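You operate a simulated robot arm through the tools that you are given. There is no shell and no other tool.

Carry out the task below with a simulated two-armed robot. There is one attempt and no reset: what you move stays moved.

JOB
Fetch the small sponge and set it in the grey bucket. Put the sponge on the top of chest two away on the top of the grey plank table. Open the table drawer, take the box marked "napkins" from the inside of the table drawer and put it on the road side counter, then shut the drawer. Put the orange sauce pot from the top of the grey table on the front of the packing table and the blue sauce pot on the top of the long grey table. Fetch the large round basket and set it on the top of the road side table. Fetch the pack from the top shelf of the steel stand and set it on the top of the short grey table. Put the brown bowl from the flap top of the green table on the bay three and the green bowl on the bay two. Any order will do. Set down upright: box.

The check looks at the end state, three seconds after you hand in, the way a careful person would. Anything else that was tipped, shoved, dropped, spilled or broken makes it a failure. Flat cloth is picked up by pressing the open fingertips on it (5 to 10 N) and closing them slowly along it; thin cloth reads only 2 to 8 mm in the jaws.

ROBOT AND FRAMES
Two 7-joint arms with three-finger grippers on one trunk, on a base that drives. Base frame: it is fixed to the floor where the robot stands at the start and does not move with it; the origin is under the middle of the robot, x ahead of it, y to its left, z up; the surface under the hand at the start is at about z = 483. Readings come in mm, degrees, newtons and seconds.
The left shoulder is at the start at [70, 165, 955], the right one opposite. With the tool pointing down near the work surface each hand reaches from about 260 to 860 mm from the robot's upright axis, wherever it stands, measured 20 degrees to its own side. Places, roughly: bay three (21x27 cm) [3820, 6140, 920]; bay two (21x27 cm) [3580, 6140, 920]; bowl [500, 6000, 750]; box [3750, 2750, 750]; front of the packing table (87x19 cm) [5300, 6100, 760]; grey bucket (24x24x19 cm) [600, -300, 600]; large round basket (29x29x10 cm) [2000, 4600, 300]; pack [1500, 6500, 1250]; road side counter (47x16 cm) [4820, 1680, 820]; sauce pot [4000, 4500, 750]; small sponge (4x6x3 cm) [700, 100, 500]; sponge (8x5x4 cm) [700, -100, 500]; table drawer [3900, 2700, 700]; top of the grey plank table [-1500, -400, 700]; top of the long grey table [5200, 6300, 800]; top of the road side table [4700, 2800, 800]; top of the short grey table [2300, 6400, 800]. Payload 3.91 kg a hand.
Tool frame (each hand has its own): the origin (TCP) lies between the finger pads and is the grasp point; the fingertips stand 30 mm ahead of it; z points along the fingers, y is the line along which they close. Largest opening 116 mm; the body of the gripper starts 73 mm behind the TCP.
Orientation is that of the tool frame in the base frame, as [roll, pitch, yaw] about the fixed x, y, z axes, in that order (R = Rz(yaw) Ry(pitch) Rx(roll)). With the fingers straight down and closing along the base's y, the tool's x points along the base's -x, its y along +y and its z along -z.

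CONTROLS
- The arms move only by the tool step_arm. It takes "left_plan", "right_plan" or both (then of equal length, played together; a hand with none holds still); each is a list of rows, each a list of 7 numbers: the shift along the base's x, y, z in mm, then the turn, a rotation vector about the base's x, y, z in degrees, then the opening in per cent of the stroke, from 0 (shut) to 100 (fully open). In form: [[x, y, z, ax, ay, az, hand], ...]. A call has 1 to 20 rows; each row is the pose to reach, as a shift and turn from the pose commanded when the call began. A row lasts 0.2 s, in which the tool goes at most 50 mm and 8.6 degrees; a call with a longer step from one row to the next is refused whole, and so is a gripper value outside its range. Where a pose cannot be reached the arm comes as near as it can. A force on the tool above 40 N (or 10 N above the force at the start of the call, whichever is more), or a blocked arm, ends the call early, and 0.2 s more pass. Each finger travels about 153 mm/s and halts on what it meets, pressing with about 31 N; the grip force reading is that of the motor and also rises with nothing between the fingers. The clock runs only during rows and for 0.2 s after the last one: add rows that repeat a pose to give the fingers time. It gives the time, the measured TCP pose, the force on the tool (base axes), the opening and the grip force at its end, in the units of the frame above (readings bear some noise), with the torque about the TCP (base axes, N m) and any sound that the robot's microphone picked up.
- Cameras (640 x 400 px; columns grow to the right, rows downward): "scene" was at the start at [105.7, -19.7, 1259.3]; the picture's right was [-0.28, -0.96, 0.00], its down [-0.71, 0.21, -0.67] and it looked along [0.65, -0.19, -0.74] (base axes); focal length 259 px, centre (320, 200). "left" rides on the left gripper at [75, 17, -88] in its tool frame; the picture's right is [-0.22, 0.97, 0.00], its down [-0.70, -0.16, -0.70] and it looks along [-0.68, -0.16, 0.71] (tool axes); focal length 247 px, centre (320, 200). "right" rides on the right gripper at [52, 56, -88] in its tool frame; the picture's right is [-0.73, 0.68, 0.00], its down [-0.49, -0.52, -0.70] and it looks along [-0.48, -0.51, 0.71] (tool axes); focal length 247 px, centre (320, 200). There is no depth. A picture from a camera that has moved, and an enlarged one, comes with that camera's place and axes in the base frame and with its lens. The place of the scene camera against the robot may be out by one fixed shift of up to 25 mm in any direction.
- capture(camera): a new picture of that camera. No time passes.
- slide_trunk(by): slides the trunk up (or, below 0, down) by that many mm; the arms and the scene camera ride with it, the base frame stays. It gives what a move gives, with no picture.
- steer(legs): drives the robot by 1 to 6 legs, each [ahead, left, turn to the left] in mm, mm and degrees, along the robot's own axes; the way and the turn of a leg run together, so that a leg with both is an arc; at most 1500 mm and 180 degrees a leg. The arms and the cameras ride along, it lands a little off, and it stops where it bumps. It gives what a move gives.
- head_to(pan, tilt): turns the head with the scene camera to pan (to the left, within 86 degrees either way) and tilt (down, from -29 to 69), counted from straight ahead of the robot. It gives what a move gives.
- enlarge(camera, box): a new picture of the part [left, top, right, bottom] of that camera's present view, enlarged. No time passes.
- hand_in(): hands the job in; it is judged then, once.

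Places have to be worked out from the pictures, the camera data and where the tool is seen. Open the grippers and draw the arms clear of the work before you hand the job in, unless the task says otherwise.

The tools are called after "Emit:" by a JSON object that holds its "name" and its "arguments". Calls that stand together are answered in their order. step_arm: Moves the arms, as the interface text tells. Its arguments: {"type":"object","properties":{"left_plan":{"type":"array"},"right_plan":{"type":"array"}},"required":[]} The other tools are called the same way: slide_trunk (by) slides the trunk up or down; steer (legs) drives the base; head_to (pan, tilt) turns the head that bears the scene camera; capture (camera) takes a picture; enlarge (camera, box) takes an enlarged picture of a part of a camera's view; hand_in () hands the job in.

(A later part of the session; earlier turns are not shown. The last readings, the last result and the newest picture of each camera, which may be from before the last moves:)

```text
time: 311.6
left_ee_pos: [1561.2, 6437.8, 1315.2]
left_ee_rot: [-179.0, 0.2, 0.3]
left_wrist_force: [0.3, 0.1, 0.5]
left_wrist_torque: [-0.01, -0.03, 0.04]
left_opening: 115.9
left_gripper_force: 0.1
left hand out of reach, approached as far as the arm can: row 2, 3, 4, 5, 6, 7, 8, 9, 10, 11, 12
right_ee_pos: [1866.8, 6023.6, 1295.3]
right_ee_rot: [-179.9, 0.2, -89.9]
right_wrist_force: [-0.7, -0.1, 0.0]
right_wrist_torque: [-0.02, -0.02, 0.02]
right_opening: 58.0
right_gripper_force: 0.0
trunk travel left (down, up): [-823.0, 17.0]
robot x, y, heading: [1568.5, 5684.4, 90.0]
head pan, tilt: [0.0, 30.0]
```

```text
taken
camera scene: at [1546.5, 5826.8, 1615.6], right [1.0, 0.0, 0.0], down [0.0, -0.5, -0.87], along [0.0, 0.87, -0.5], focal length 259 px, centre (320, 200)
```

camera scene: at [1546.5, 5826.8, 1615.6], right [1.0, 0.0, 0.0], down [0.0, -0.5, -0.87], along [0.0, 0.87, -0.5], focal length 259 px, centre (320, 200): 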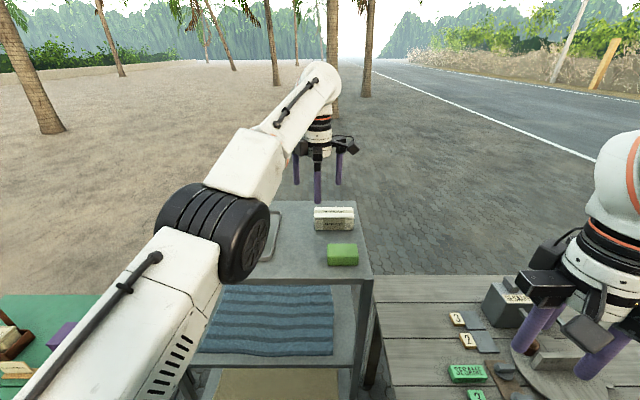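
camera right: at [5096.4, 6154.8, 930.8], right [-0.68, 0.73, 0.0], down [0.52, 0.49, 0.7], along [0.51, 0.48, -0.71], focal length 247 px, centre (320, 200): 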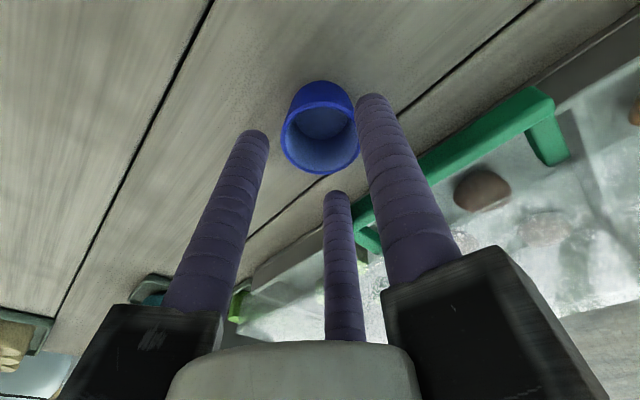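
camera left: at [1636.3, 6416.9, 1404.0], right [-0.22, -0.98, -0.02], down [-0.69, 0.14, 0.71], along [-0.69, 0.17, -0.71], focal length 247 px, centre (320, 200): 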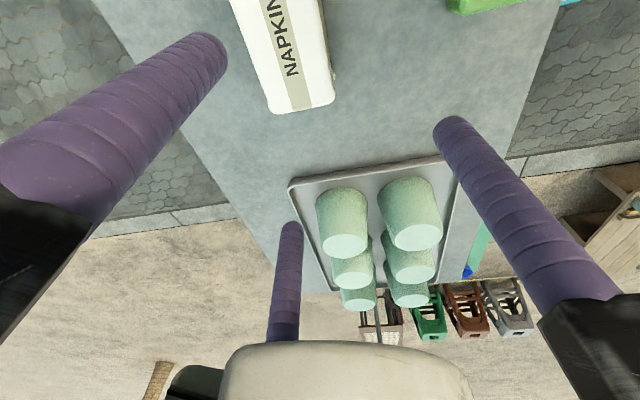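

The left arm is at its limit here. I raise the hand a little, then move the robot 60 mm ahead and 55 mm to the right to bring the pack within comfortable reach.

Emit:
{"name": "step_arm", "arguments": {"left_plan": [[0, -10, 20, 0, 0, 0, 100], [0, -25, 45, 0, 0, 0, 100], [0, -25, 45, 0, 0, 0, 100]]}}

Emit:
{"name": "steer", "arguments": {"legs": [[60, -60, 0]]}}

Emit:
{"name": "capture", "arguments": {"camera": "left"}}

Emit:
{"name": "capture", "arguments": {"camera": "scene"}}

```text
time: 312.4
left_ee_pos: [1563.1, 6411.7, 1360.2]
left_ee_rot: [-179.1, 0.3, 0.1]
left_wrist_force: [0.1, 0.0, -0.5]
left_wrist_torque: [0.0, 0.05, 0.0]
left_opening: 115.7
left_gripper_force: 0.1
right_ee_pos: [1868.2, 6026.0, 1295.1]
right_ee_rot: [179.9, 0.2, -89.9]
right_wrist_force: [0.4, 0.2, 0.8]
right_wrist_torque: [0.0, -0.01, 0.02]
right_opening: 57.8
right_gripper_force: 0.1
trunk travel left (down, up): [-823.0, 17.0]
robot x, y, heading: [1568.7, 5685.1, 90.0]
head pan, tilt: [0.0, 30.0]
```

```text
time: 313.5
left_ee_pos: [1618.5, 6468.8, 1363.4]
left_ee_rot: [-178.9, 0.1, 0.2]
left_wrist_force: [-0.5, -0.7, 0.9]
left_wrist_torque: [0.04, -0.01, -0.01]
left_opening: 116.0
left_gripper_force: 0.0
right_ee_pos: [1924.4, 6080.8, 1297.8]
right_ee_rot: [-179.8, 0.3, -89.8]
right_wrist_force: [0.3, 0.5, 0.3]
right_wrist_torque: [0.03, -0.05, -0.01]
right_opening: 57.9
right_gripper_force: 0.1
trunk travel left (down, up): [-823.0, 17.0]
robot x, y, heading: [1631.3, 5743.0, 90.2]
head pan, tilt: [0.0, 30.0]
```

```text
taken
camera left: at [1693.5, 6447.8, 1451.3], right [-0.22, -0.98, -0.02], down [-0.7, 0.14, 0.7], along [-0.68, 0.17, -0.71], focal length 247 px, centre (320, 200)
```

left: 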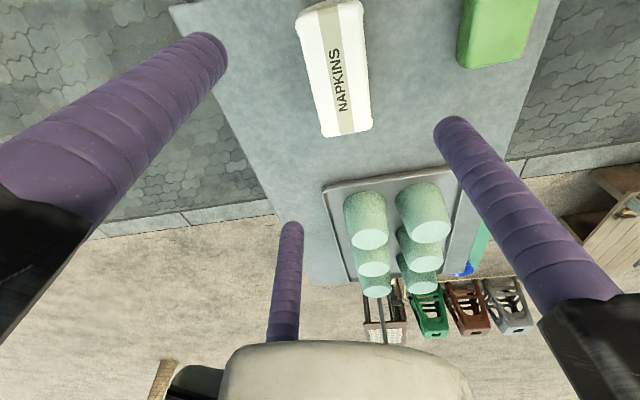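

```text
taken
camera scene: at [1604.3, 5881.9, 1616.1], right [1.0, 0.0, 0.0], down [0.0, -0.5, -0.87], along [0.0, 0.87, -0.5], focal length 259 px, centre (320, 200)
```

scene: 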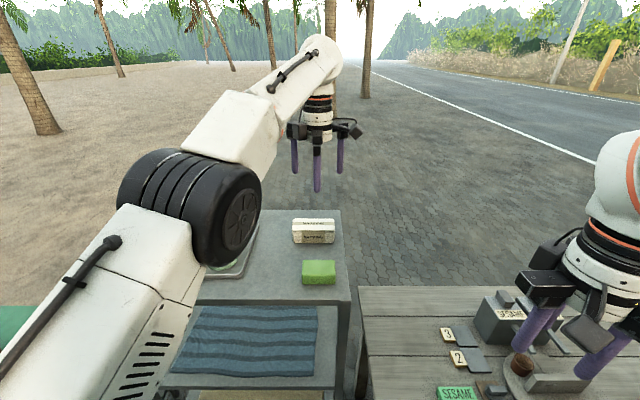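

The close view gives the pack as x 1562–1666, y 6428–6477, square to the axes. I centre the hand at [1614, 6465] and go down to z≈1265, just above it, to check.

Emit:
{"name": "step_arm", "arguments": {"left_plan": [[-4, -3, -35, 0, 0, 0, 100], [-4, -3, -70, 0, 0, 0, 100], [-4, -3, -98, 0, 0, 0, 100], [-4, -3, -98, 0, 0, 0, 100]]}}

Emit:
{"name": "capture", "arguments": {"camera": "left"}}

Emit:
{"name": "enlarge", "arguments": {"camera": "scene", "box": [240, 160, 380, 320]}}

```text
time: 314.5
left_ee_pos: [1620.1, 6467.1, 1264.7]
left_ee_rot: [-179.0, 0.2, 0.1]
left_wrist_force: [-0.5, -0.4, 0.3]
left_wrist_torque: [0.0, 0.02, -0.01]
left_opening: 116.2
left_gripper_force: 0.0
right_ee_pos: [1927.4, 6082.3, 1295.7]
right_ee_rot: [-179.9, 0.3, -89.8]
right_wrist_force: [-0.3, 0.1, 0.3]
right_wrist_torque: [0.0, 0.0, -0.02]
right_opening: 58.0
right_gripper_force: 0.0
trunk travel left (down, up): [-823.0, 17.0]
robot x, y, heading: [1628.1, 5740.2, 89.7]
head pan, tilt: [0.0, 30.0]
```

```text
taken
camera left: at [1694.7, 6447.2, 1353.0], right [-0.22, -0.97, -0.02], down [-0.69, 0.15, 0.71], along [-0.69, 0.17, -0.71], focal length 247 px, centre (320, 200)
```

left: 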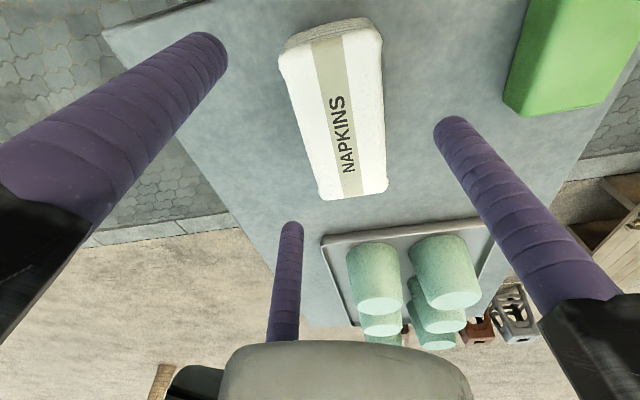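

```text
2.50 times, centred on (310, 240) of scene
camera zoom: at [1607.5, 5884.4, 1615.8], right [1.0, 0.0, 0.0], down [0.0, -0.5, -0.87], along [0.0, 0.87, -0.5], focal length 648 px, centre (345, 100)
```

zoom: 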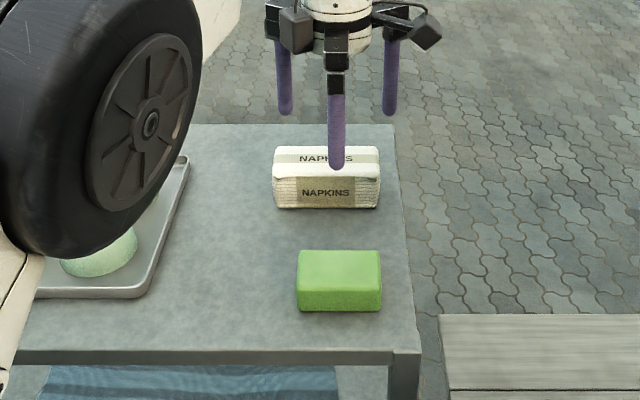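

The left elbow hangs close over the cups, so going lower is risky. I withdraw the left hand up and back, and use the right hand instead, whose elbow is over free space.

Emit:
{"name": "step_arm", "arguments": {"left_plan": [[0, 0, 30, 0, 0, 0, 100], [0, 0, 65, 0, 0, 0, 100], [0, 0, 100, 0, 0, 0, 80], [-5, -35, 115, 0, 0, -8, 60], [-15, -75, 120, 0, 0, -16, 60], [-30, -112, 120, 0, 0, -24, 60], [-45, -150, 120, 0, 0, -32, 60], [-60, -188, 120, 0, 0, -40, 60], [-80, -225, 120, 0, 0, -48, 60], [-105, -260, 120, 0, 0, -56, 60], [-135, -290, 120, 0, 0, -64, 60], [-165, -320, 120, 0, 0, -72, 60], [-195, -345, 120, 0, 0, -80, 60], [-220, -370, 115, 0, 0, -88, 60], [-220, -370, 115, 0, 0, -90, 60]]}}

Emit:
{"name": "capture", "arguments": {"camera": "scene"}}

```text
time: 317.7
left_ee_pos: [1397.4, 6098.7, 1378.2]
left_ee_rot: [-179.1, 0.1, -89.9]
left_wrist_force: [0.5, -0.5, 0.3]
left_wrist_torque: [-0.02, 0.0, 0.03]
left_opening: 69.5
left_gripper_force: 0.1
right_ee_pos: [1928.0, 6083.0, 1294.2]
right_ee_rot: [-180.0, 0.1, -89.9]
right_wrist_force: [-0.3, 1.2, -0.3]
right_wrist_torque: [-0.01, 0.02, -0.01]
right_opening: 58.1
right_gripper_force: 0.1
trunk travel left (down, up): [-823.0, 17.0]
robot x, y, heading: [1625.6, 5743.8, 89.9]
head pan, tilt: [0.0, 30.0]
```

```text
taken
camera scene: at [1608.9, 5886.3, 1615.6], right [1.0, 0.0, 0.0], down [0.0, -0.5, -0.87], along [0.0, 0.87, -0.5], focal length 259 px, centre (320, 200)
```

scene: 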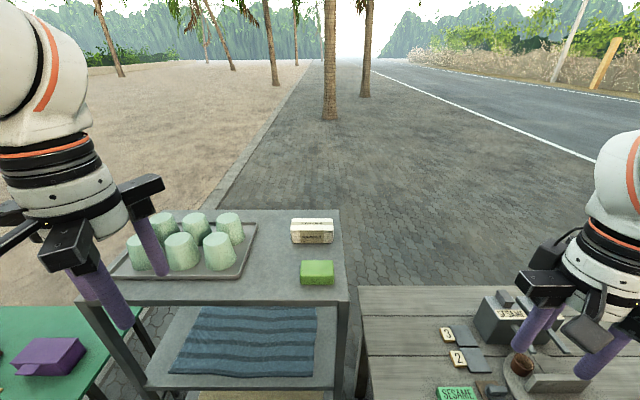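

Now the right hand comes up and over to the pack, turning +90° on the way, to hover at z≈1370.

Emit:
{"name": "step_arm", "arguments": {"right_plan": [[-10, 5, 35, 0, 0, 7.5, 60], [-30, 25, 70, 0, 0, 15, 70], [-57, 57, 78, 0, 0, 22.5, 80], [-85, 90, 78, 0, 0, 30, 90], [-113, 123, 78, 0, 0, 37.5, 100], [-141, 156, 78, 0, 0, 45, 100], [-169, 189, 78, 0, 0, 52.5, 100], [-197, 222, 78, 0, 0, 60, 100], [-225, 255, 78, 0, 0, 67.5, 100], [-253, 290, 78, 0, 0, 75, 100], [-281, 325, 78, 0, 0, 82.5, 100], [-305, 358, 78, 0, 0, 90, 100], [-314, 382, 76, 0, 0, 90, 100], [-314, 382, 76, 0, 0, 90, 100]]}}

Emit:
{"name": "capture", "arguments": {"camera": "right"}}

Emit:
{"name": "capture", "arguments": {"camera": "scene"}}

```text
time: 320.7
left_ee_pos: [1398.6, 6095.4, 1379.1]
left_ee_rot: [-179.1, 0.5, -89.7]
left_wrist_force: [0.4, -0.3, -0.1]
left_wrist_torque: [0.04, 0.01, -0.01]
left_opening: 69.6
left_gripper_force: 0.0
right_ee_pos: [1620.0, 6461.5, 1371.4]
right_ee_rot: [-179.8, 0.3, 0.3]
right_wrist_force: [0.3, -0.5, -0.2]
right_wrist_torque: [0.05, 0.06, 0.0]
right_opening: 116.2
right_gripper_force: 0.0
right hand out of reach, approached as far as the arm can: row 13, 14
trunk travel left (down, up): [-823.0, 17.0]
robot x, y, heading: [1629.9, 5739.9, 89.8]
head pan, tilt: [0.0, 30.0]
```

```text
taken
camera right: at [1672.2, 6405.0, 1459.0], right [-0.73, -0.68, 0.0], down [-0.49, 0.52, 0.7], along [-0.48, 0.51, -0.71], focal length 247 px, centre (320, 200)
```

right: 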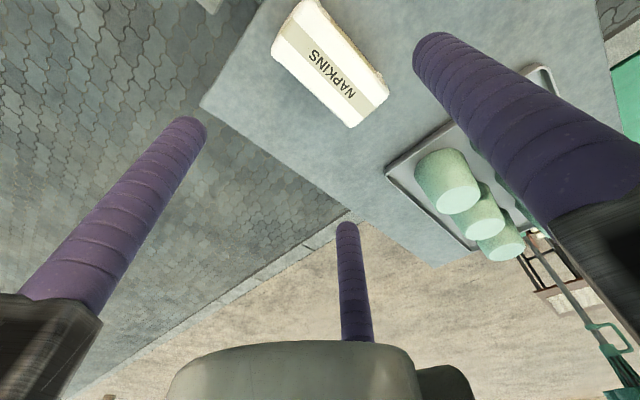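

```text
taken
camera scene: at [1610.3, 5882.8, 1615.8], right [1.0, 0.0, 0.0], down [0.0, -0.5, -0.87], along [0.0, 0.87, -0.5], focal length 259 px, centre (320, 200)
```

scene: 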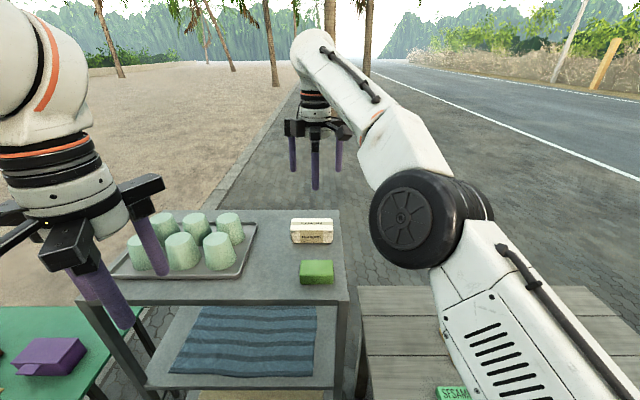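

The right hand is over the pack and its camera confirms x 1561–1664, y 6429–6474. I descend to z≈1262 and check alignment.

Emit:
{"name": "step_arm", "arguments": {"right_plan": [[-1, 0, -35, 0, 0, 0, 100], [-1, 0, -70, 0, 0, 0, 100], [-1, 0, -108, 0, 0, 0, 100], [-1, 0, -108, 0, 0, 0, 100]]}}

Emit:
{"name": "capture", "arguments": {"camera": "right"}}

Emit:
{"name": "enlarge", "arguments": {"camera": "scene", "box": [240, 120, 400, 300]}}

```text
time: 321.7
left_ee_pos: [1396.8, 6098.3, 1377.9]
left_ee_rot: [-179.1, 0.1, -89.7]
left_wrist_force: [-0.9, -0.2, 0.3]
left_wrist_torque: [0.0, 0.02, -0.01]
left_opening: 69.8
left_gripper_force: 0.1
right_ee_pos: [1617.3, 6463.7, 1261.0]
right_ee_rot: [-179.9, 0.2, 0.2]
right_wrist_force: [0.2, 0.6, -0.1]
right_wrist_torque: [0.0, 0.03, 0.01]
right_opening: 116.1
right_gripper_force: 0.1
trunk travel left (down, up): [-823.0, 17.0]
robot x, y, heading: [1625.8, 5746.5, 90.0]
head pan, tilt: [0.0, 30.0]
```

```text
taken
camera right: at [1668.5, 6407.3, 1349.8], right [-0.73, -0.68, 0.0], down [-0.49, 0.52, 0.7], along [-0.48, 0.51, -0.71], focal length 247 px, centre (320, 200)
```

right: 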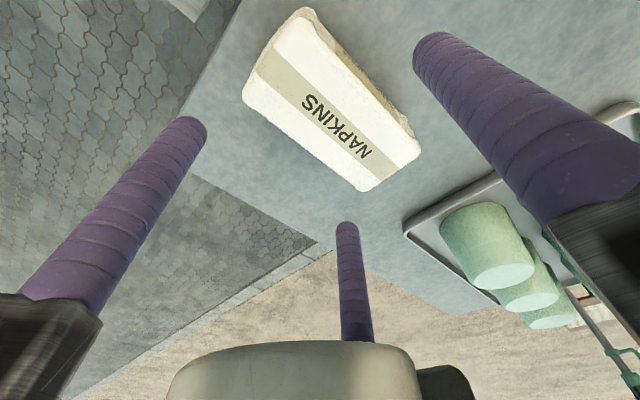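

```text
2.22 times, centred on (320, 210) of scene
camera zoom: at [1607.4, 5885.8, 1615.6], right [1.0, 0.0, 0.0], down [0.0, -0.5, -0.87], along [0.0, 0.87, -0.5], focal length 576 px, centre (320, 178)
```

zoom: 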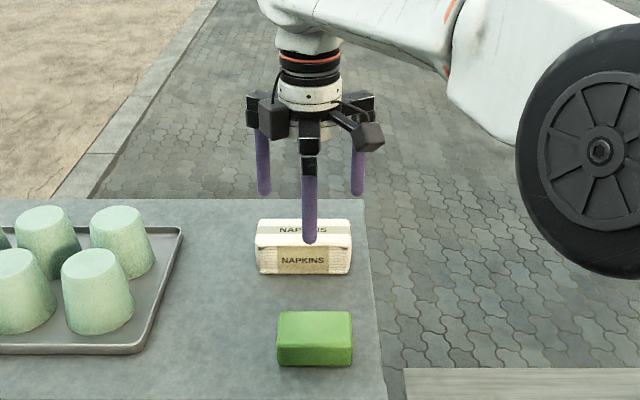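

The pack's top is at z≈1206, centred at [1609, 6453]. I correct 7 mm in x and lower to z≈1203, with one finger in front and two behind.

Emit:
{"name": "step_arm", "arguments": {"right_plan": [[-4, 1, -15, 0, 0, 0, 100], [-7, 1, -35, 0, 0, 0, 100], [-7, 1, -50, 0, 0, 0, 100], [-7, 1, -58, 0, 0, 0, 100], [-7, 1, -58, 0, 0, 0, 100]]}}

Emit:
{"name": "capture", "arguments": {"camera": "right"}}

Emit:
{"name": "enlarge", "arguments": {"camera": "scene", "box": [240, 160, 400, 300]}}

```text
time: 322.9
left_ee_pos: [1396.5, 6097.0, 1378.8]
left_ee_rot: [-178.9, 0.3, -89.8]
left_wrist_force: [-0.8, -0.7, 0.4]
left_wrist_torque: [0.0, 0.01, -0.01]
left_opening: 69.7
left_gripper_force: 0.1
right_ee_pos: [1608.8, 6464.2, 1202.8]
right_ee_rot: [179.9, 0.2, 0.2]
right_wrist_force: [-0.6, 0.3, 0.3]
right_wrist_torque: [0.01, -0.01, -0.02]
right_opening: 115.8
right_gripper_force: 0.0
trunk travel left (down, up): [-823.0, 17.0]
robot x, y, heading: [1628.5, 5742.4, 90.0]
head pan, tilt: [0.0, 30.0]
```

```text
taken
camera right: at [1661.1, 6408.3, 1291.8], right [-0.73, -0.68, 0.0], down [-0.49, 0.52, 0.7], along [-0.48, 0.51, -0.71], focal length 247 px, centre (320, 200)
```

right: 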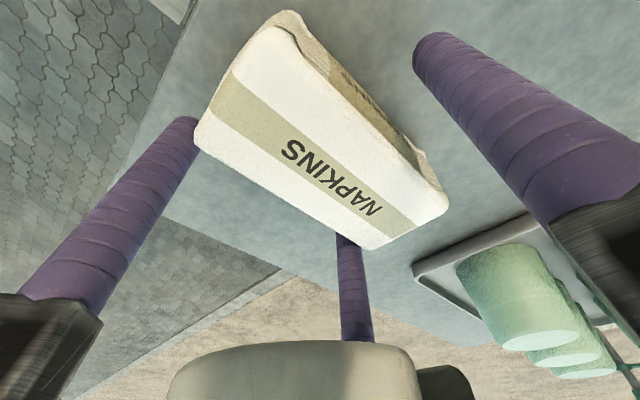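

```text
2.86 times, centred on (320, 230) of scene
camera zoom: at [1607.6, 5885.6, 1615.6], right [1.0, 0.0, 0.0], down [0.0, -0.5, -0.87], along [0.0, 0.87, -0.5], focal length 741 px, centre (320, 114)
```

zoom: 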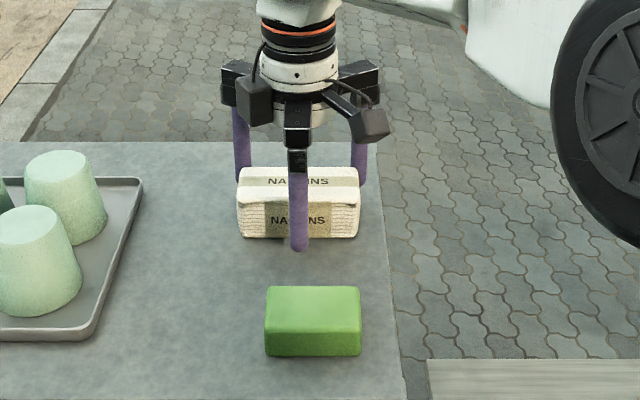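

All three fingers are around the pack without contact. I close slowly.

Emit:
{"name": "step_arm", "arguments": {"right_plan": [[0, 0, 0, 0, 0, 0, 88], [0, 0, 0, 0, 0, 0, 78], [0, 0, 0, 0, 0, 0, 70], [0, 0, 0, 0, 0, 0, 62], [0, 0, 0, 0, 0, 0, 54], [0, 0, 0, 0, 0, 0, 45], [0, 0, 0, 0, 0, 0, 35], [0, 0, 0, 0, 0, 0, 35]]}}

Emit:
{"name": "capture", "arguments": {"camera": "right"}}

Emit:
{"name": "enlarge", "arguments": {"camera": "scene", "box": [240, 160, 400, 300]}}

```text
time: 324.7
left_ee_pos: [1397.2, 6098.4, 1377.5]
left_ee_rot: [-179.0, 0.1, -89.8]
left_wrist_force: [0.2, 0.7, -0.2]
left_wrist_torque: [-0.01, 0.02, 0.03]
left_opening: 69.5
left_gripper_force: 0.0
right_ee_pos: [1608.7, 6465.0, 1203.8]
right_ee_rot: [-179.9, 0.3, 0.3]
right_wrist_force: [-0.2, 1.0, 0.7]
right_wrist_torque: [-0.02, -0.03, 0.01]
right_opening: 81.5
right_gripper_force: 31.0
trunk travel left (down, up): [-823.0, 17.0]
robot x, y, heading: [1628.1, 5741.2, 90.0]
head pan, tilt: [0.0, 30.0]
```

```text
taken
camera right: at [1661.3, 6408.3, 1292.0], right [-0.73, -0.68, 0.0], down [-0.49, 0.52, 0.7], along [-0.48, 0.51, -0.71], focal length 247 px, centre (320, 200)
```

right: 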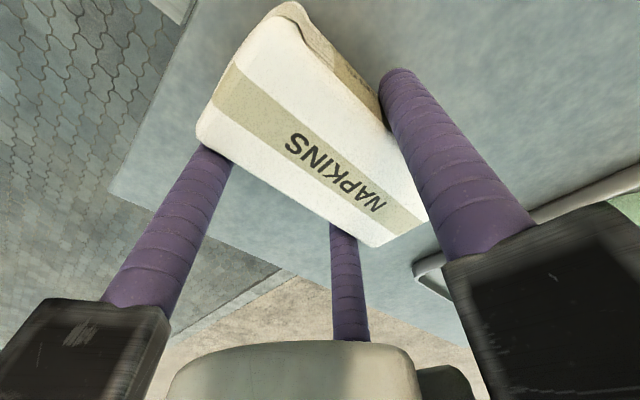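

```text
2.86 times, centred on (320, 230) of scene
camera zoom: at [1607.7, 5885.7, 1615.6], right [1.0, 0.0, 0.0], down [0.0, -0.5, -0.87], along [0.0, 0.87, -0.5], focal length 741 px, centre (320, 114)
```

zoom: 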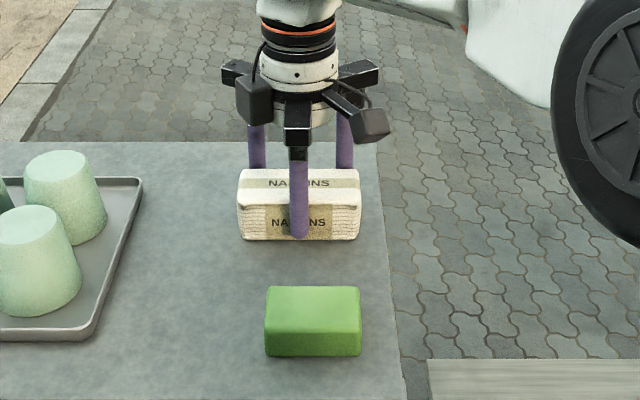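

The pack is gripped at 81 mm. I lift 25 mm slowly to see that it holds.

Emit:
{"name": "step_arm", "arguments": {"right_plan": [[0, 0, 6, 0, 0, 0, 35], [0, 0, 14, 0, 0, 0, 35], [0, 0, 25, 0, 0, 0, 35], [0, 0, 25, 0, 0, 0, 35]]}}

Emit:
{"name": "capture", "arguments": {"camera": "right"}}

Emit:
{"name": "enlarge", "arguments": {"camera": "scene", "box": [240, 160, 400, 300]}}

```text
time: 325.7
left_ee_pos: [1396.0, 6098.0, 1377.1]
left_ee_rot: [-179.0, 0.2, -89.8]
left_wrist_force: [0.1, 0.3, 1.0]
left_wrist_torque: [0.0, 0.0, 0.0]
left_opening: 69.6
left_gripper_force: 0.2
right_ee_pos: [1607.9, 6464.8, 1229.0]
right_ee_rot: [-180.0, 0.3, 0.2]
right_wrist_force: [0.4, -1.0, -0.9]
right_wrist_torque: [0.03, 0.02, -0.02]
right_opening: 81.5
right_gripper_force: 31.1
trunk travel left (down, up): [-823.0, 17.0]
robot x, y, heading: [1626.7, 5745.5, 90.1]
head pan, tilt: [0.0, 30.0]
```

```text
taken
camera right: at [1661.6, 6408.6, 1317.3], right [-0.73, -0.68, 0.0], down [-0.49, 0.52, 0.7], along [-0.48, 0.51, -0.71], focal length 247 px, centre (320, 200)
```

right: 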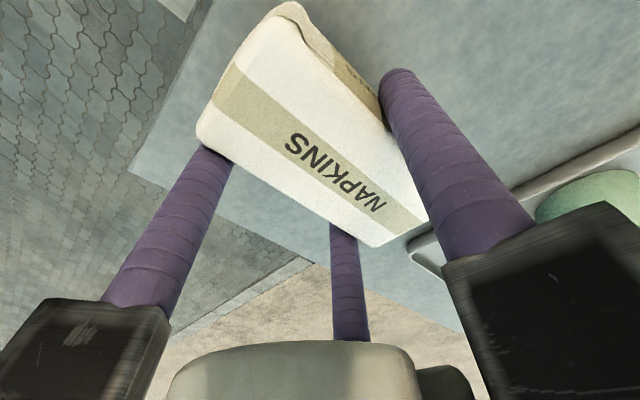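

```text
2.86 times, centred on (320, 230) of scene
camera zoom: at [1607.7, 5885.9, 1615.6], right [1.0, 0.0, 0.0], down [0.0, -0.5, -0.87], along [0.0, 0.87, -0.5], focal length 741 px, centre (320, 114)
```

zoom: 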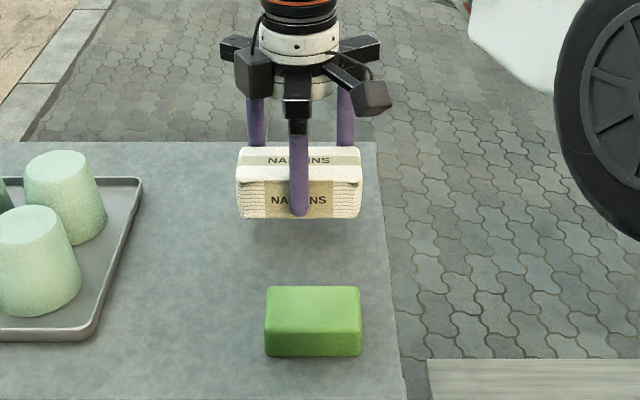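

The pack is held firmly. I lift it clear, swing it to the right over the short grey table's free left part, and draw the left hand back from the stand.

Emit:
{"name": "step_arm", "arguments": {"right_plan": [[0, 0, 30, 0, 0, 0, 35], [0, 0, 65, 0, 0, 0, 35], [20, 0, 90, 0, 0, 0, 35], [55, -10, 100, 0, 0, 0, 35], [95, -25, 100, 0, 0, 0, 35], [135, -45, 100, 0, 0, 0, 35], [175, -65, 100, 0, 0, 0, 35], [215, -90, 100, 0, 0, 0, 35], [250, -115, 100, 0, 0, 0, 35], [277, -135, 100, 0, 0, 0, 35], [277, -135, 100, 0, 0, 0, 35]], "left_plan": [[0, -10, 0, 0, 0, 0, 60], [0, -25, 0, 0, 0, 0, 60], [-5, -45, 0, 0, 0, 0, 60], [-10, -65, 0, 0, 0, 0, 60], [-15, -85, 0, 0, 0, 0, 60], [-20, -100, 0, 0, 0, 0, 60], [-20, -110, 0, 0, 0, 0, 60], [-20, -115, 0, 0, 0, 0, 60], [-20, -115, 0, 0, 0, 0, 60], [-20, -115, 0, 0, 0, 0, 60], [-20, -115, 0, 0, 0, 0, 60]]}}

Emit:
{"name": "slide_trunk", "arguments": {"by": -330}}

Emit:
{"name": "head_to", "arguments": {"pan": -20, "tilt": 45}}

Emit:
{"name": "capture", "arguments": {"camera": "scene"}}

Emit:
{"name": "capture", "arguments": {"camera": "right"}}

```text
time: 328.1
left_ee_pos: [1377.9, 5983.3, 1377.1]
left_ee_rot: [-178.9, 0.1, -89.8]
left_wrist_force: [-0.1, -0.7, 1.2]
left_wrist_torque: [0.03, -0.02, 0.0]
left_opening: 69.6
left_gripper_force: 0.0
right_ee_pos: [1886.7, 6330.0, 1328.2]
right_ee_rot: [-180.0, 0.2, 0.2]
right_wrist_force: [0.3, -0.1, -1.1]
right_wrist_torque: [-0.03, 0.0, 0.01]
right_opening: 81.6
right_gripper_force: 30.7
trunk travel left (down, up): [-823.0, 17.0]
robot x, y, heading: [1628.7, 5743.1, 89.9]
head pan, tilt: [0.0, 30.0]
```

```text
time: 331.4
left_ee_pos: [1376.9, 5981.6, 1048.0]
left_ee_rot: [-179.0, 0.3, -89.8]
left_wrist_force: [0.1, 0.5, 0.1]
left_wrist_torque: [0.04, 0.02, 0.01]
left_opening: 69.7
left_gripper_force: 0.1
right_ee_pos: [1886.0, 6329.1, 998.1]
right_ee_rot: [-179.9, 0.2, 0.2]
right_wrist_force: [-0.1, 0.1, 0.0]
right_wrist_torque: [0.01, 0.04, -0.02]
right_opening: 81.7
right_gripper_force: 31.1
trunk travel left (down, up): [-493.0, 347.0]
robot x, y, heading: [1628.5, 5743.6, 89.9]
head pan, tilt: [0.0, 30.0]
```

```text
time: 332.2
left_ee_pos: [1377.4, 5982.6, 1048.6]
left_ee_rot: [-179.1, 0.2, -89.8]
left_wrist_force: [-0.3, -0.6, -0.1]
left_wrist_torque: [0.0, -0.01, -0.02]
left_opening: 69.8
left_gripper_force: 0.1
right_ee_pos: [1887.1, 6329.2, 998.5]
right_ee_rot: [179.9, 0.2, 0.2]
right_wrist_force: [-0.3, -1.1, -0.5]
right_wrist_torque: [0.0, 0.0, -0.01]
right_opening: 81.3
right_gripper_force: 30.7
trunk travel left (down, up): [-493.0, 347.0]
robot x, y, heading: [1628.0, 5739.9, 90.0]
head pan, tilt: [-20.0, 45.0]
```

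```text
taken
camera scene: at [1635.6, 5871.6, 1263.1], right [0.94, -0.34, 0.0], down [-0.24, -0.66, -0.71], along [0.24, 0.67, -0.71], focal length 259 px, centre (320, 200)
```

scene: 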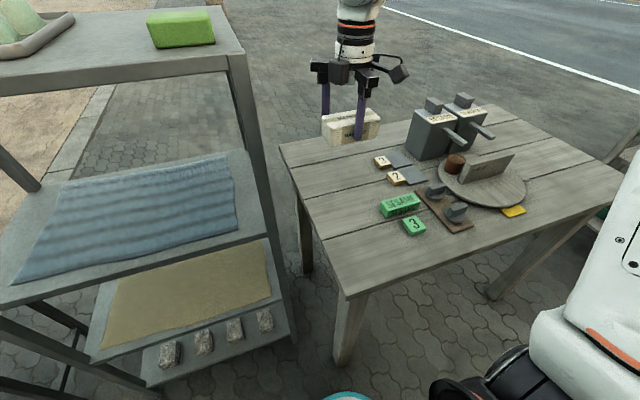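

```text
taken
camera right: at [1939.0, 6273.3, 1086.5], right [-0.73, -0.68, 0.0], down [-0.49, 0.52, 0.7], along [-0.48, 0.51, -0.71], focal length 247 px, centre (320, 200)
```

right: 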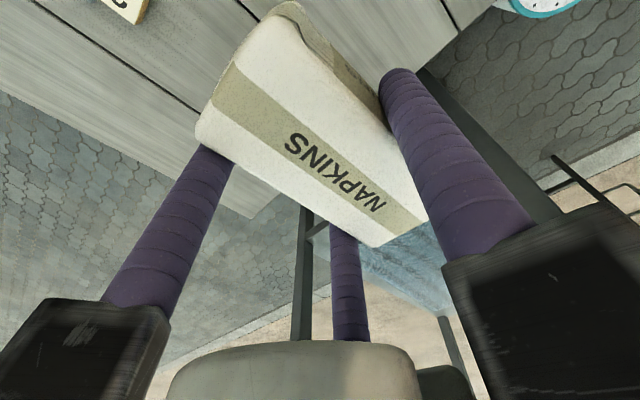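

The pack hangs over free table, left of the number tags. I lower to z≈835 and then feel for the top.

Emit:
{"name": "step_arm", "arguments": {"right_plan": [[0, 0, -40, 0, 0, 0, 35], [0, 0, -80, 0, 0, 0, 35], [0, 0, -120, 0, 0, 0, 35], [0, 0, -155, 0, 0, 0, 35], [0, 0, -165, 0, 0, 0, 35], [0, 0, -165, 0, 0, 0, 35]]}}

Emit:
{"name": "enlarge", "arguments": {"camera": "scene", "box": [260, 100, 460, 260]}}

Emit:
{"name": "capture", "arguments": {"camera": "right"}}

```text
time: 333.6
left_ee_pos: [1377.1, 5981.3, 1048.7]
left_ee_rot: [-179.0, 0.2, -89.8]
left_wrist_force: [0.0, 0.1, -0.2]
left_wrist_torque: [-0.01, -0.01, 0.01]
left_opening: 69.8
left_gripper_force: 0.1
right_ee_pos: [1886.7, 6327.3, 832.2]
right_ee_rot: [-179.9, 0.2, 0.2]
right_wrist_force: [-0.6, 0.9, -0.5]
right_wrist_torque: [0.03, -0.01, 0.03]
right_opening: 81.3
right_gripper_force: 31.1
trunk travel left (down, up): [-493.0, 347.0]
robot x, y, heading: [1629.6, 5745.9, 90.1]
head pan, tilt: [-20.0, 45.0]
```

```text
2.50 times, centred on (360, 180) of scene
camera zoom: at [1635.7, 5871.7, 1263.0], right [0.94, -0.34, 0.0], down [-0.24, -0.66, -0.71], along [0.24, 0.66, -0.71], focal length 648 px, centre (220, 250)
```

zoom: 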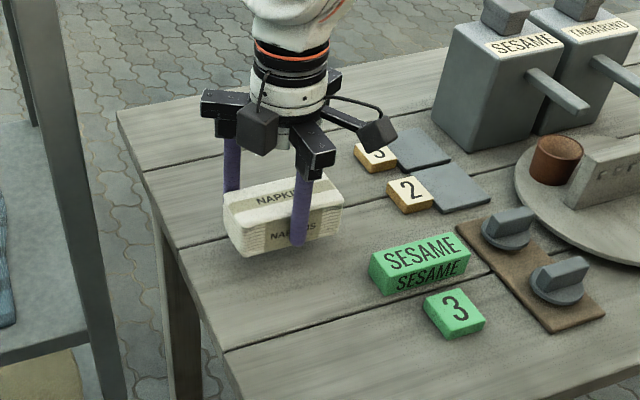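

```text
taken
camera right: at [1939.6, 6272.7, 920.4], right [-0.73, -0.68, 0.0], down [-0.49, 0.52, 0.7], along [-0.48, 0.51, -0.71], focal length 247 px, centre (320, 200)
```

right: 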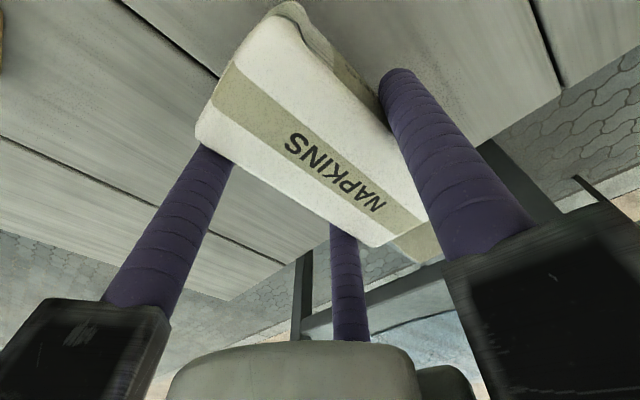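

It clears everything around. I lower in small steps and watch the force.

Emit:
{"name": "step_arm", "arguments": {"right_plan": [[0, 0, -8, 0, 0, 0, 35], [0, 0, -16, 0, 0, 0, 35], [0, 0, -16, 0, 0, 0, 35]]}}

Emit:
{"name": "step_arm", "arguments": {"right_plan": [[0, 0, -6, 0, 0, 0, 35], [0, 0, -10, 0, 0, 0, 35], [0, 0, -10, 0, 0, 0, 35]]}}

Emit:
{"name": "step_arm", "arguments": {"right_plan": [[0, 0, -5, 0, 0, 0, 35], [0, 0, -5, 0, 0, 0, 35]]}}

```text
time: 334.4
left_ee_pos: [1377.0, 5982.8, 1047.8]
left_ee_rot: [-178.9, 0.2, -89.8]
left_wrist_force: [0.3, 0.2, -0.1]
left_wrist_torque: [0.04, -0.01, 0.01]
left_opening: 69.4
left_gripper_force: 0.0
right_ee_pos: [1887.4, 6328.3, 816.1]
right_ee_rot: [179.9, 0.2, 0.2]
right_wrist_force: [0.1, -0.4, -0.8]
right_wrist_torque: [-0.02, 0.0, 0.0]
right_opening: 81.4
right_gripper_force: 31.3
trunk travel left (down, up): [-493.0, 347.0]
robot x, y, heading: [1625.0, 5744.0, 90.1]
head pan, tilt: [-20.0, 45.0]
```

```text
time: 335.2
left_ee_pos: [1376.1, 5981.9, 1048.2]
left_ee_rot: [-179.0, 0.1, -89.8]
left_wrist_force: [-0.3, -0.3, 0.0]
left_wrist_torque: [-0.01, 0.04, -0.01]
left_opening: 69.7
left_gripper_force: 0.1
right_ee_pos: [1886.4, 6329.4, 806.1]
right_ee_rot: [-180.0, 0.2, 0.3]
right_wrist_force: [0.3, -0.7, -0.6]
right_wrist_torque: [-0.02, -0.03, -0.05]
right_opening: 81.5
right_gripper_force: 31.4
trunk travel left (down, up): [-493.0, 347.0]
robot x, y, heading: [1629.4, 5737.9, 90.0]
head pan, tilt: [-20.0, 45.0]
```

```text
time: 335.8
left_ee_pos: [1377.5, 5981.0, 1049.1]
left_ee_rot: [-179.0, 0.2, -89.8]
left_wrist_force: [0.7, -0.3, -0.2]
left_wrist_torque: [-0.03, 0.05, -0.01]
left_opening: 69.7
left_gripper_force: 0.1
right_ee_pos: [1886.4, 6329.6, 803.6]
right_ee_rot: [-179.7, 0.1, 0.2]
right_wrist_force: [2.0, 0.3, 16.9]
right_wrist_torque: [-0.71, 0.33, 0.08]
right_opening: 81.2
right_gripper_force: 31.5
trunk travel left (down, up): [-493.0, 347.0]
robot x, y, heading: [1625.2, 5741.3, 90.1]
head pan, tilt: [-20.0, 45.0]
```

Contact at 17 N, slightly on the front edge. I ease up 2 mm and open the fingers.

Emit:
{"name": "step_arm", "arguments": {"right_plan": [[0, 0, 2, 0, 0, 0, 35], [0, 0, 2, 0, 0, 0, 75], [0, 0, 2, 0, 0, 0, 85], [0, 0, 2, 0, 0, 0, 100], [0, 0, 2, 0, 0, 0, 100], [0, 0, 2, 0, 0, 0, 100]]}}

Emit:
{"name": "capture", "arguments": {"camera": "right"}}

Emit:
{"name": "enlarge", "arguments": {"camera": "scene", "box": [260, 100, 460, 260]}}

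```text
time: 337.2
left_ee_pos: [1377.5, 5980.7, 1047.7]
left_ee_rot: [-179.0, 0.2, -89.9]
left_wrist_force: [0.2, 0.4, 0.9]
left_wrist_torque: [-0.02, 0.01, -0.02]
left_opening: 69.7
left_gripper_force: 0.0
right_ee_pos: [1887.6, 6328.5, 803.3]
right_ee_rot: [180.0, 0.2, 0.2]
right_wrist_force: [-0.4, 0.6, 0.5]
right_wrist_torque: [-0.01, -0.01, -0.03]
right_opening: 116.2
right_gripper_force: 0.0
trunk travel left (down, up): [-493.0, 347.0]
robot x, y, heading: [1628.8, 5743.4, 89.9]
head pan, tilt: [-20.0, 45.0]
```

```text
taken
camera right: at [1939.3, 6273.7, 891.6], right [-0.73, -0.68, 0.0], down [-0.49, 0.52, 0.7], along [-0.48, 0.51, -0.71], focal length 247 px, centre (320, 200)
```

right: 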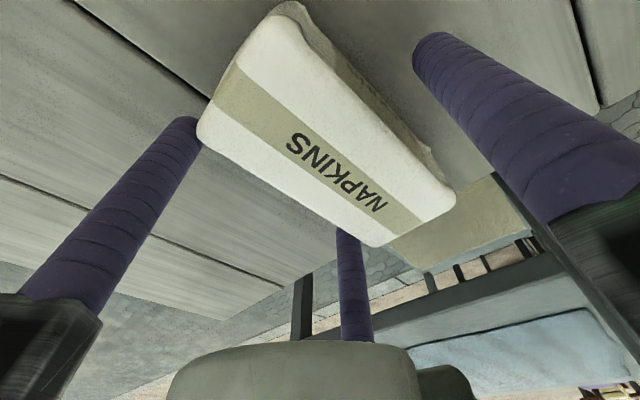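

```text
2.50 times, centred on (360, 180) of scene
camera zoom: at [1635.6, 5871.5, 1263.0], right [0.94, -0.34, 0.0], down [-0.24, -0.66, -0.71], along [0.24, 0.66, -0.71], focal length 648 px, centre (220, 250)
```

zoom: 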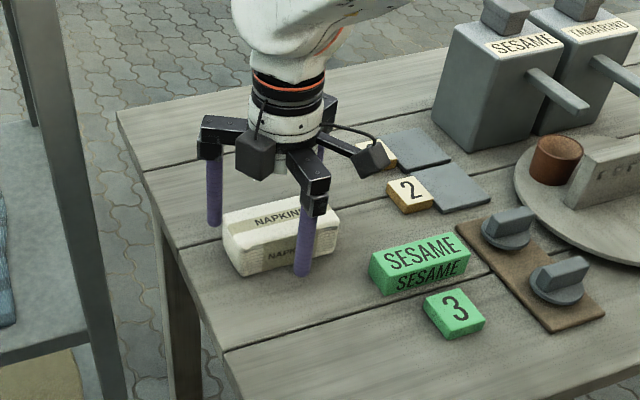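

The pack rests flat on the short grey table. I raise the right hand, turn it back to neutral and draw it in, then look toward the orange rack.

Emit:
{"name": "step_arm", "arguments": {"right_plan": [[0, 0, 35, 0, 0, 0, 100], [0, 0, 75, 0, 0, 0, 90], [0, 0, 115, 0, 0, 0, 80], [0, 0, 155, 0, 0, 0, 60], [0, -20, 190, 0, 0, -8, 50], [0, -55, 200, 0, 0, -16, 50], [0, -90, 200, 0, 0, -24, 50], [0, -125, 200, 0, 0, -32, 50], [0, -160, 200, 0, 0, -40, 50], [0, -195, 200, 0, 0, -48, 50], [0, -225, 200, 0, 0, -56, 50], [0, -250, 200, 0, 0, -64, 50], [0, -265, 200, 0, 0, -72, 50], [0, -270, 200, 0, 0, -80, 50], [0, -270, 200, 0, 0, -88, 50], [0, -270, 200, 0, 0, -90, 50]]}}

Emit:
{"name": "capture", "arguments": {"camera": "scene"}}

Emit:
{"name": "steer", "arguments": {"legs": [[-250, 0, 0]]}}

Emit:
{"name": "head_to", "arguments": {"pan": -86, "tilt": 35}}

Emit:
{"name": "capture", "arguments": {"camera": "scene"}}

```text
time: 340.6
left_ee_pos: [1378.8, 5982.0, 1047.5]
left_ee_rot: [-179.0, 0.3, -89.8]
left_wrist_force: [0.6, 0.0, -0.4]
left_wrist_torque: [-0.01, 0.0, 0.02]
left_opening: 69.5
left_gripper_force: 0.1
right_ee_pos: [1886.6, 6058.9, 1004.3]
right_ee_rot: [-179.9, 0.3, -89.8]
right_wrist_force: [1.1, 0.2, -0.7]
right_wrist_torque: [-0.01, -0.02, 0.03]
right_opening: 57.9
right_gripper_force: 0.0
trunk travel left (down, up): [-493.0, 347.0]
robot x, y, heading: [1629.7, 5743.9, 90.0]
head pan, tilt: [-20.0, 45.0]
```

```text
taken
camera scene: at [1635.7, 5871.4, 1263.0], right [0.94, -0.34, 0.0], down [-0.24, -0.66, -0.71], along [0.24, 0.66, -0.71], focal length 259 px, centre (320, 200)
```

scene: 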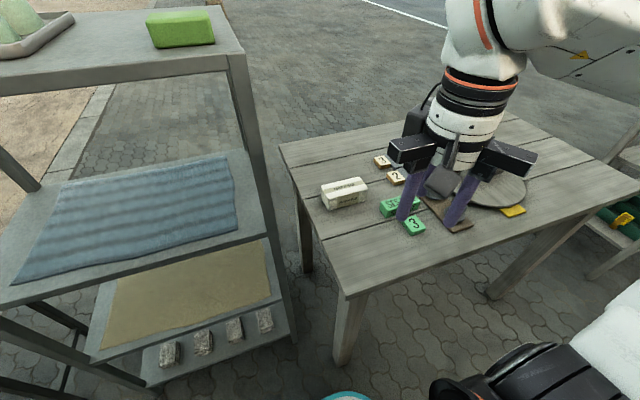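

```text
time: 342.4
left_ee_pos: [1377.3, 5733.3, 1048.5]
left_ee_rot: [-179.0, 0.3, -89.9]
left_wrist_force: [-0.7, 0.3, -0.7]
left_wrist_torque: [0.07, 0.01, 0.01]
left_opening: 69.7
left_gripper_force: 0.0
right_ee_pos: [1886.4, 5810.8, 1004.6]
right_ee_rot: [-179.9, 0.3, -89.9]
right_wrist_force: [-0.3, -0.7, 0.3]
right_wrist_torque: [0.01, -0.01, -0.03]
right_opening: 58.0
right_gripper_force: 0.1
trunk travel left (down, up): [-493.0, 347.0]
robot x, y, heading: [1633.9, 5492.4, 89.9]
head pan, tilt: [-20.0, 45.0]
```

```text
time: 343.8
left_ee_pos: [1377.0, 5736.0, 1049.1]
left_ee_rot: [-179.1, 0.2, -89.9]
left_wrist_force: [0.2, -0.5, 0.6]
left_wrist_torque: [-0.02, 0.01, 0.0]
left_opening: 69.5
left_gripper_force: 0.0
right_ee_pos: [1887.4, 5811.3, 1004.5]
right_ee_rot: [180.0, 0.3, -90.0]
right_wrist_force: [0.4, 0.0, -0.4]
right_wrist_torque: [0.01, 0.02, 0.02]
right_opening: 58.1
right_gripper_force: 0.1
trunk travel left (down, up): [-493.0, 347.0]
robot x, y, heading: [1631.1, 5495.1, 89.9]
head pan, tilt: [-85.9, 35.0]
```

```text
taken
camera scene: at [1695.9, 5553.9, 1277.9], right [0.07, -1.0, 0.0], down [-0.57, -0.04, -0.82], along [0.82, 0.06, -0.57], focal length 259 px, centre (320, 200)
```

scene: 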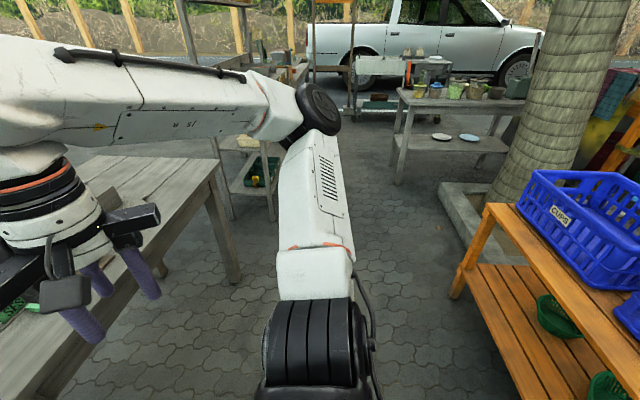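

The rack spans x≈1765–2665 with its open north side at y≈4900; two round baskets lie on the lower shelf near [2114, 4670] and [2349, 4658]. I turn to face -y and move in front of them for a look.

Emit:
{"name": "steer", "arguments": {"legs": [[0, 0, -90], [0, 0, -90], [0, 500, 0]]}}

Emit:
{"name": "head_to", "arguments": {"pan": 0, "tilt": 45}}

Emit:
{"name": "capture", "arguments": {"camera": "scene"}}

```text
time: 354.4
left_ee_pos: [2389.6, 5278.2, 1046.9]
left_ee_rot: [-179.0, 0.2, 91.7]
left_wrist_force: [-0.5, 0.3, 0.7]
left_wrist_torque: [0.03, 0.03, -0.02]
left_opening: 69.9
left_gripper_force: 0.2
right_ee_pos: [1883.7, 5187.4, 1004.0]
right_ee_rot: [-179.9, 0.3, 91.7]
right_wrist_force: [0.5, 0.1, -0.7]
right_wrist_torque: [0.0, 0.01, 0.01]
right_opening: 58.2
right_gripper_force: 0.1
trunk travel left (down, up): [-493.0, 347.0]
robot x, y, heading: [2133.1, 5508.2, -88.4]
head pan, tilt: [-85.9, 35.0]
```

```text
time: 356.0
left_ee_pos: [2389.8, 5279.1, 1048.1]
left_ee_rot: [-178.9, 0.2, 91.7]
left_wrist_force: [-0.4, 0.4, 0.3]
left_wrist_torque: [0.0, 0.02, 0.03]
left_opening: 69.7
left_gripper_force: 0.0
right_ee_pos: [1884.0, 5187.2, 1004.0]
right_ee_rot: [180.0, 0.2, 91.7]
right_wrist_force: [0.4, 0.4, 0.1]
right_wrist_torque: [-0.01, -0.02, 0.01]
right_opening: 58.0
right_gripper_force: 0.1
trunk travel left (down, up): [-493.0, 347.0]
robot x, y, heading: [2130.4, 5508.8, -88.3]
head pan, tilt: [0.0, 45.0]
```

```text
taken
camera scene: at [2115.0, 5382.3, 1263.0], right [-1.0, -0.03, 0.0], down [-0.02, 0.71, -0.71], along [0.02, -0.71, -0.71], focal length 259 px, centre (320, 200)
```

scene: 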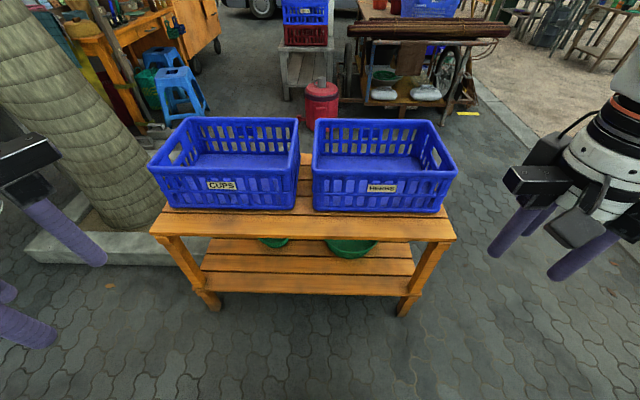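

The large basket is the right-hand one: near rim about [2035, 4783], centre near [2035, 4638], under a top board at z≈614. I lower the trunk 400 mm to look and reach in under the board.

Emit:
{"name": "slide_trunk", "arguments": {"by": -400}}

Emit:
{"name": "head_to", "arguments": {"pan": 0, "tilt": 38}}

Emit:
{"name": "capture", "arguments": {"camera": "scene"}}

Emit:
{"name": "enlarge", "arguments": {"camera": "scene", "box": [180, 130, 460, 310]}}

```text
time: 359.8
left_ee_pos: [2388.9, 5277.8, 647.8]
left_ee_rot: [-179.1, 0.3, 91.7]
left_wrist_force: [0.9, -1.1, -0.1]
left_wrist_torque: [-0.03, 0.01, 0.03]
left_opening: 69.9
left_gripper_force: 0.1
right_ee_pos: [1883.7, 5187.8, 603.4]
right_ee_rot: [-179.9, 0.2, 91.7]
right_wrist_force: [0.3, -0.3, 0.3]
right_wrist_torque: [0.02, 0.02, 0.0]
right_opening: 58.3
right_gripper_force: 0.1
trunk travel left (down, up): [-93.0, 747.0]
robot x, y, heading: [2131.5, 5511.7, -88.4]
head pan, tilt: [0.0, 45.0]
```

```text
time: 360.5
left_ee_pos: [2389.5, 5278.4, 647.9]
left_ee_rot: [-178.9, 0.3, 91.7]
left_wrist_force: [0.2, 0.2, -0.5]
left_wrist_torque: [-0.01, 0.03, 0.02]
left_opening: 69.7
left_gripper_force: 0.0
right_ee_pos: [1883.8, 5188.9, 604.1]
right_ee_rot: [-180.0, 0.2, 91.7]
right_wrist_force: [-0.5, -0.2, -0.2]
right_wrist_torque: [-0.01, -0.04, -0.01]
right_opening: 58.1
right_gripper_force: 0.0
trunk travel left (down, up): [-93.0, 747.0]
robot x, y, heading: [2131.2, 5510.4, -88.4]
head pan, tilt: [0.0, 38.0]
```

```text
taken
camera scene: at [2115.3, 5377.3, 873.2], right [-1.0, -0.03, 0.0], down [-0.02, 0.62, -0.79], along [0.02, -0.79, -0.62], focal length 259 px, centre (320, 200)
```

scene: 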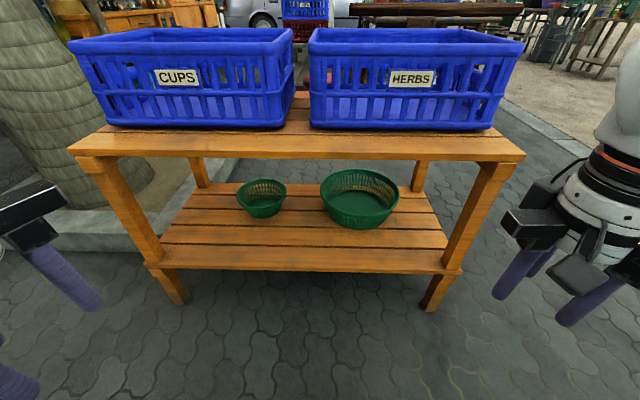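

```text
2.22 times, centred on (320, 220) of scene
camera zoom: at [2115.3, 5377.3, 873.2], right [-1.0, -0.03, 0.0], down [-0.02, 0.62, -0.79], along [0.02, -0.79, -0.62], focal length 576 px, centre (320, 156)
```

zoom: 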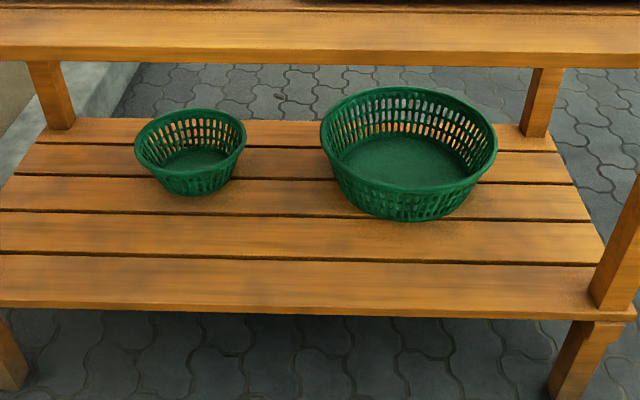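

The large basket's rim is centred near [2020, 4653], radius ≈135, rim z≈348, on the shelf at z≈248. I'll pinch its near rim at about [2020, 4780] with the right hand tilted 40° so it fits under the top board. First I turn the hand +88° and stage it in front of the rack.

Emit:
{"name": "step_arm", "arguments": {"right_plan": [[12, -8, -12, 0, 0, 8, 60], [24, -16, -24, 0, 0, 16, 70], [36, -24, -36, 0, 0, 24, 80], [48, -32, -48, 0, 0, 32, 85], [60, -40, -60, 0, 0, 40, 85], [72, -48, -72, 0, 0, 48, 85], [84, -55, -84, 0, 0, 56, 85], [96, -60, -96, 0, 0, 64, 85], [110, -60, -108, 0, 0, 72, 85], [124, -60, -120, 0, 0, 80, 85], [136, -60, -130, 0, 0, 88.3, 85], [136, -60, -130, 0, 0, 88.3, 85]]}}

Emit:
{"name": "capture", "arguments": {"camera": "right"}}

Emit:
{"name": "capture", "arguments": {"camera": "scene"}}

```text
time: 363.1
left_ee_pos: [2389.3, 5279.7, 647.9]
left_ee_rot: [-179.1, 0.2, 91.7]
left_wrist_force: [0.4, 0.1, 0.1]
left_wrist_torque: [0.03, 0.03, 0.02]
left_opening: 69.8
left_gripper_force: 0.1
right_ee_pos: [2018.3, 5130.1, 472.8]
right_ee_rot: [179.9, 0.1, -179.9]
right_wrist_force: [0.2, -0.6, 0.4]
right_wrist_torque: [0.01, -0.03, 0.02]
right_opening: 98.9
right_gripper_force: 0.0
trunk travel left (down, up): [-93.0, 747.0]
robot x, y, heading: [2135.6, 5513.2, -88.4]
head pan, tilt: [0.0, 38.0]
```

```text
taken
camera right: at [1965.6, 5185.0, 561.7], right [0.73, 0.68, 0.0], down [0.49, -0.52, 0.7], along [0.48, -0.51, -0.71], focal length 247 px, centre (320, 200)
```

right: 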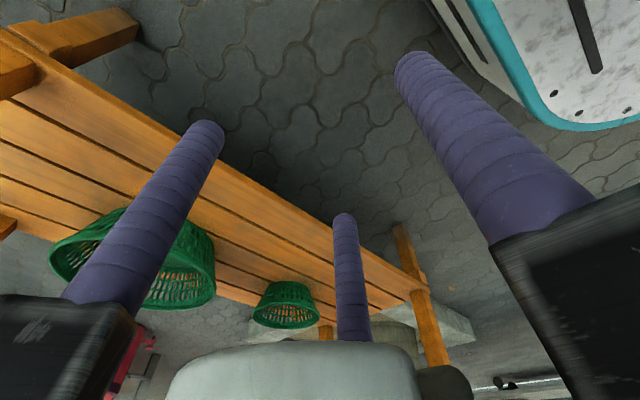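

```text
taken
camera scene: at [2115.4, 5377.3, 873.3], right [-1.0, -0.03, 0.0], down [-0.02, 0.62, -0.79], along [0.02, -0.79, -0.62], focal length 259 px, centre (320, 200)
```

scene: 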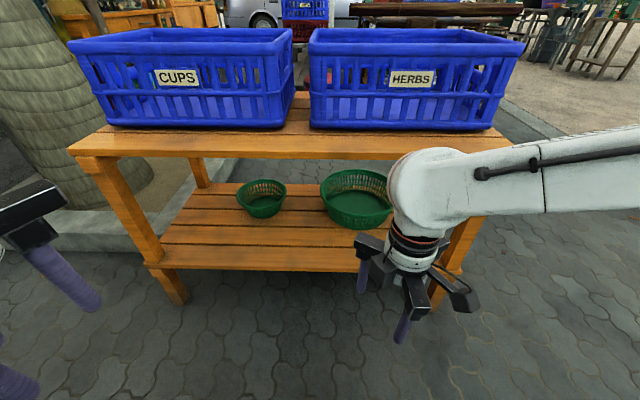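

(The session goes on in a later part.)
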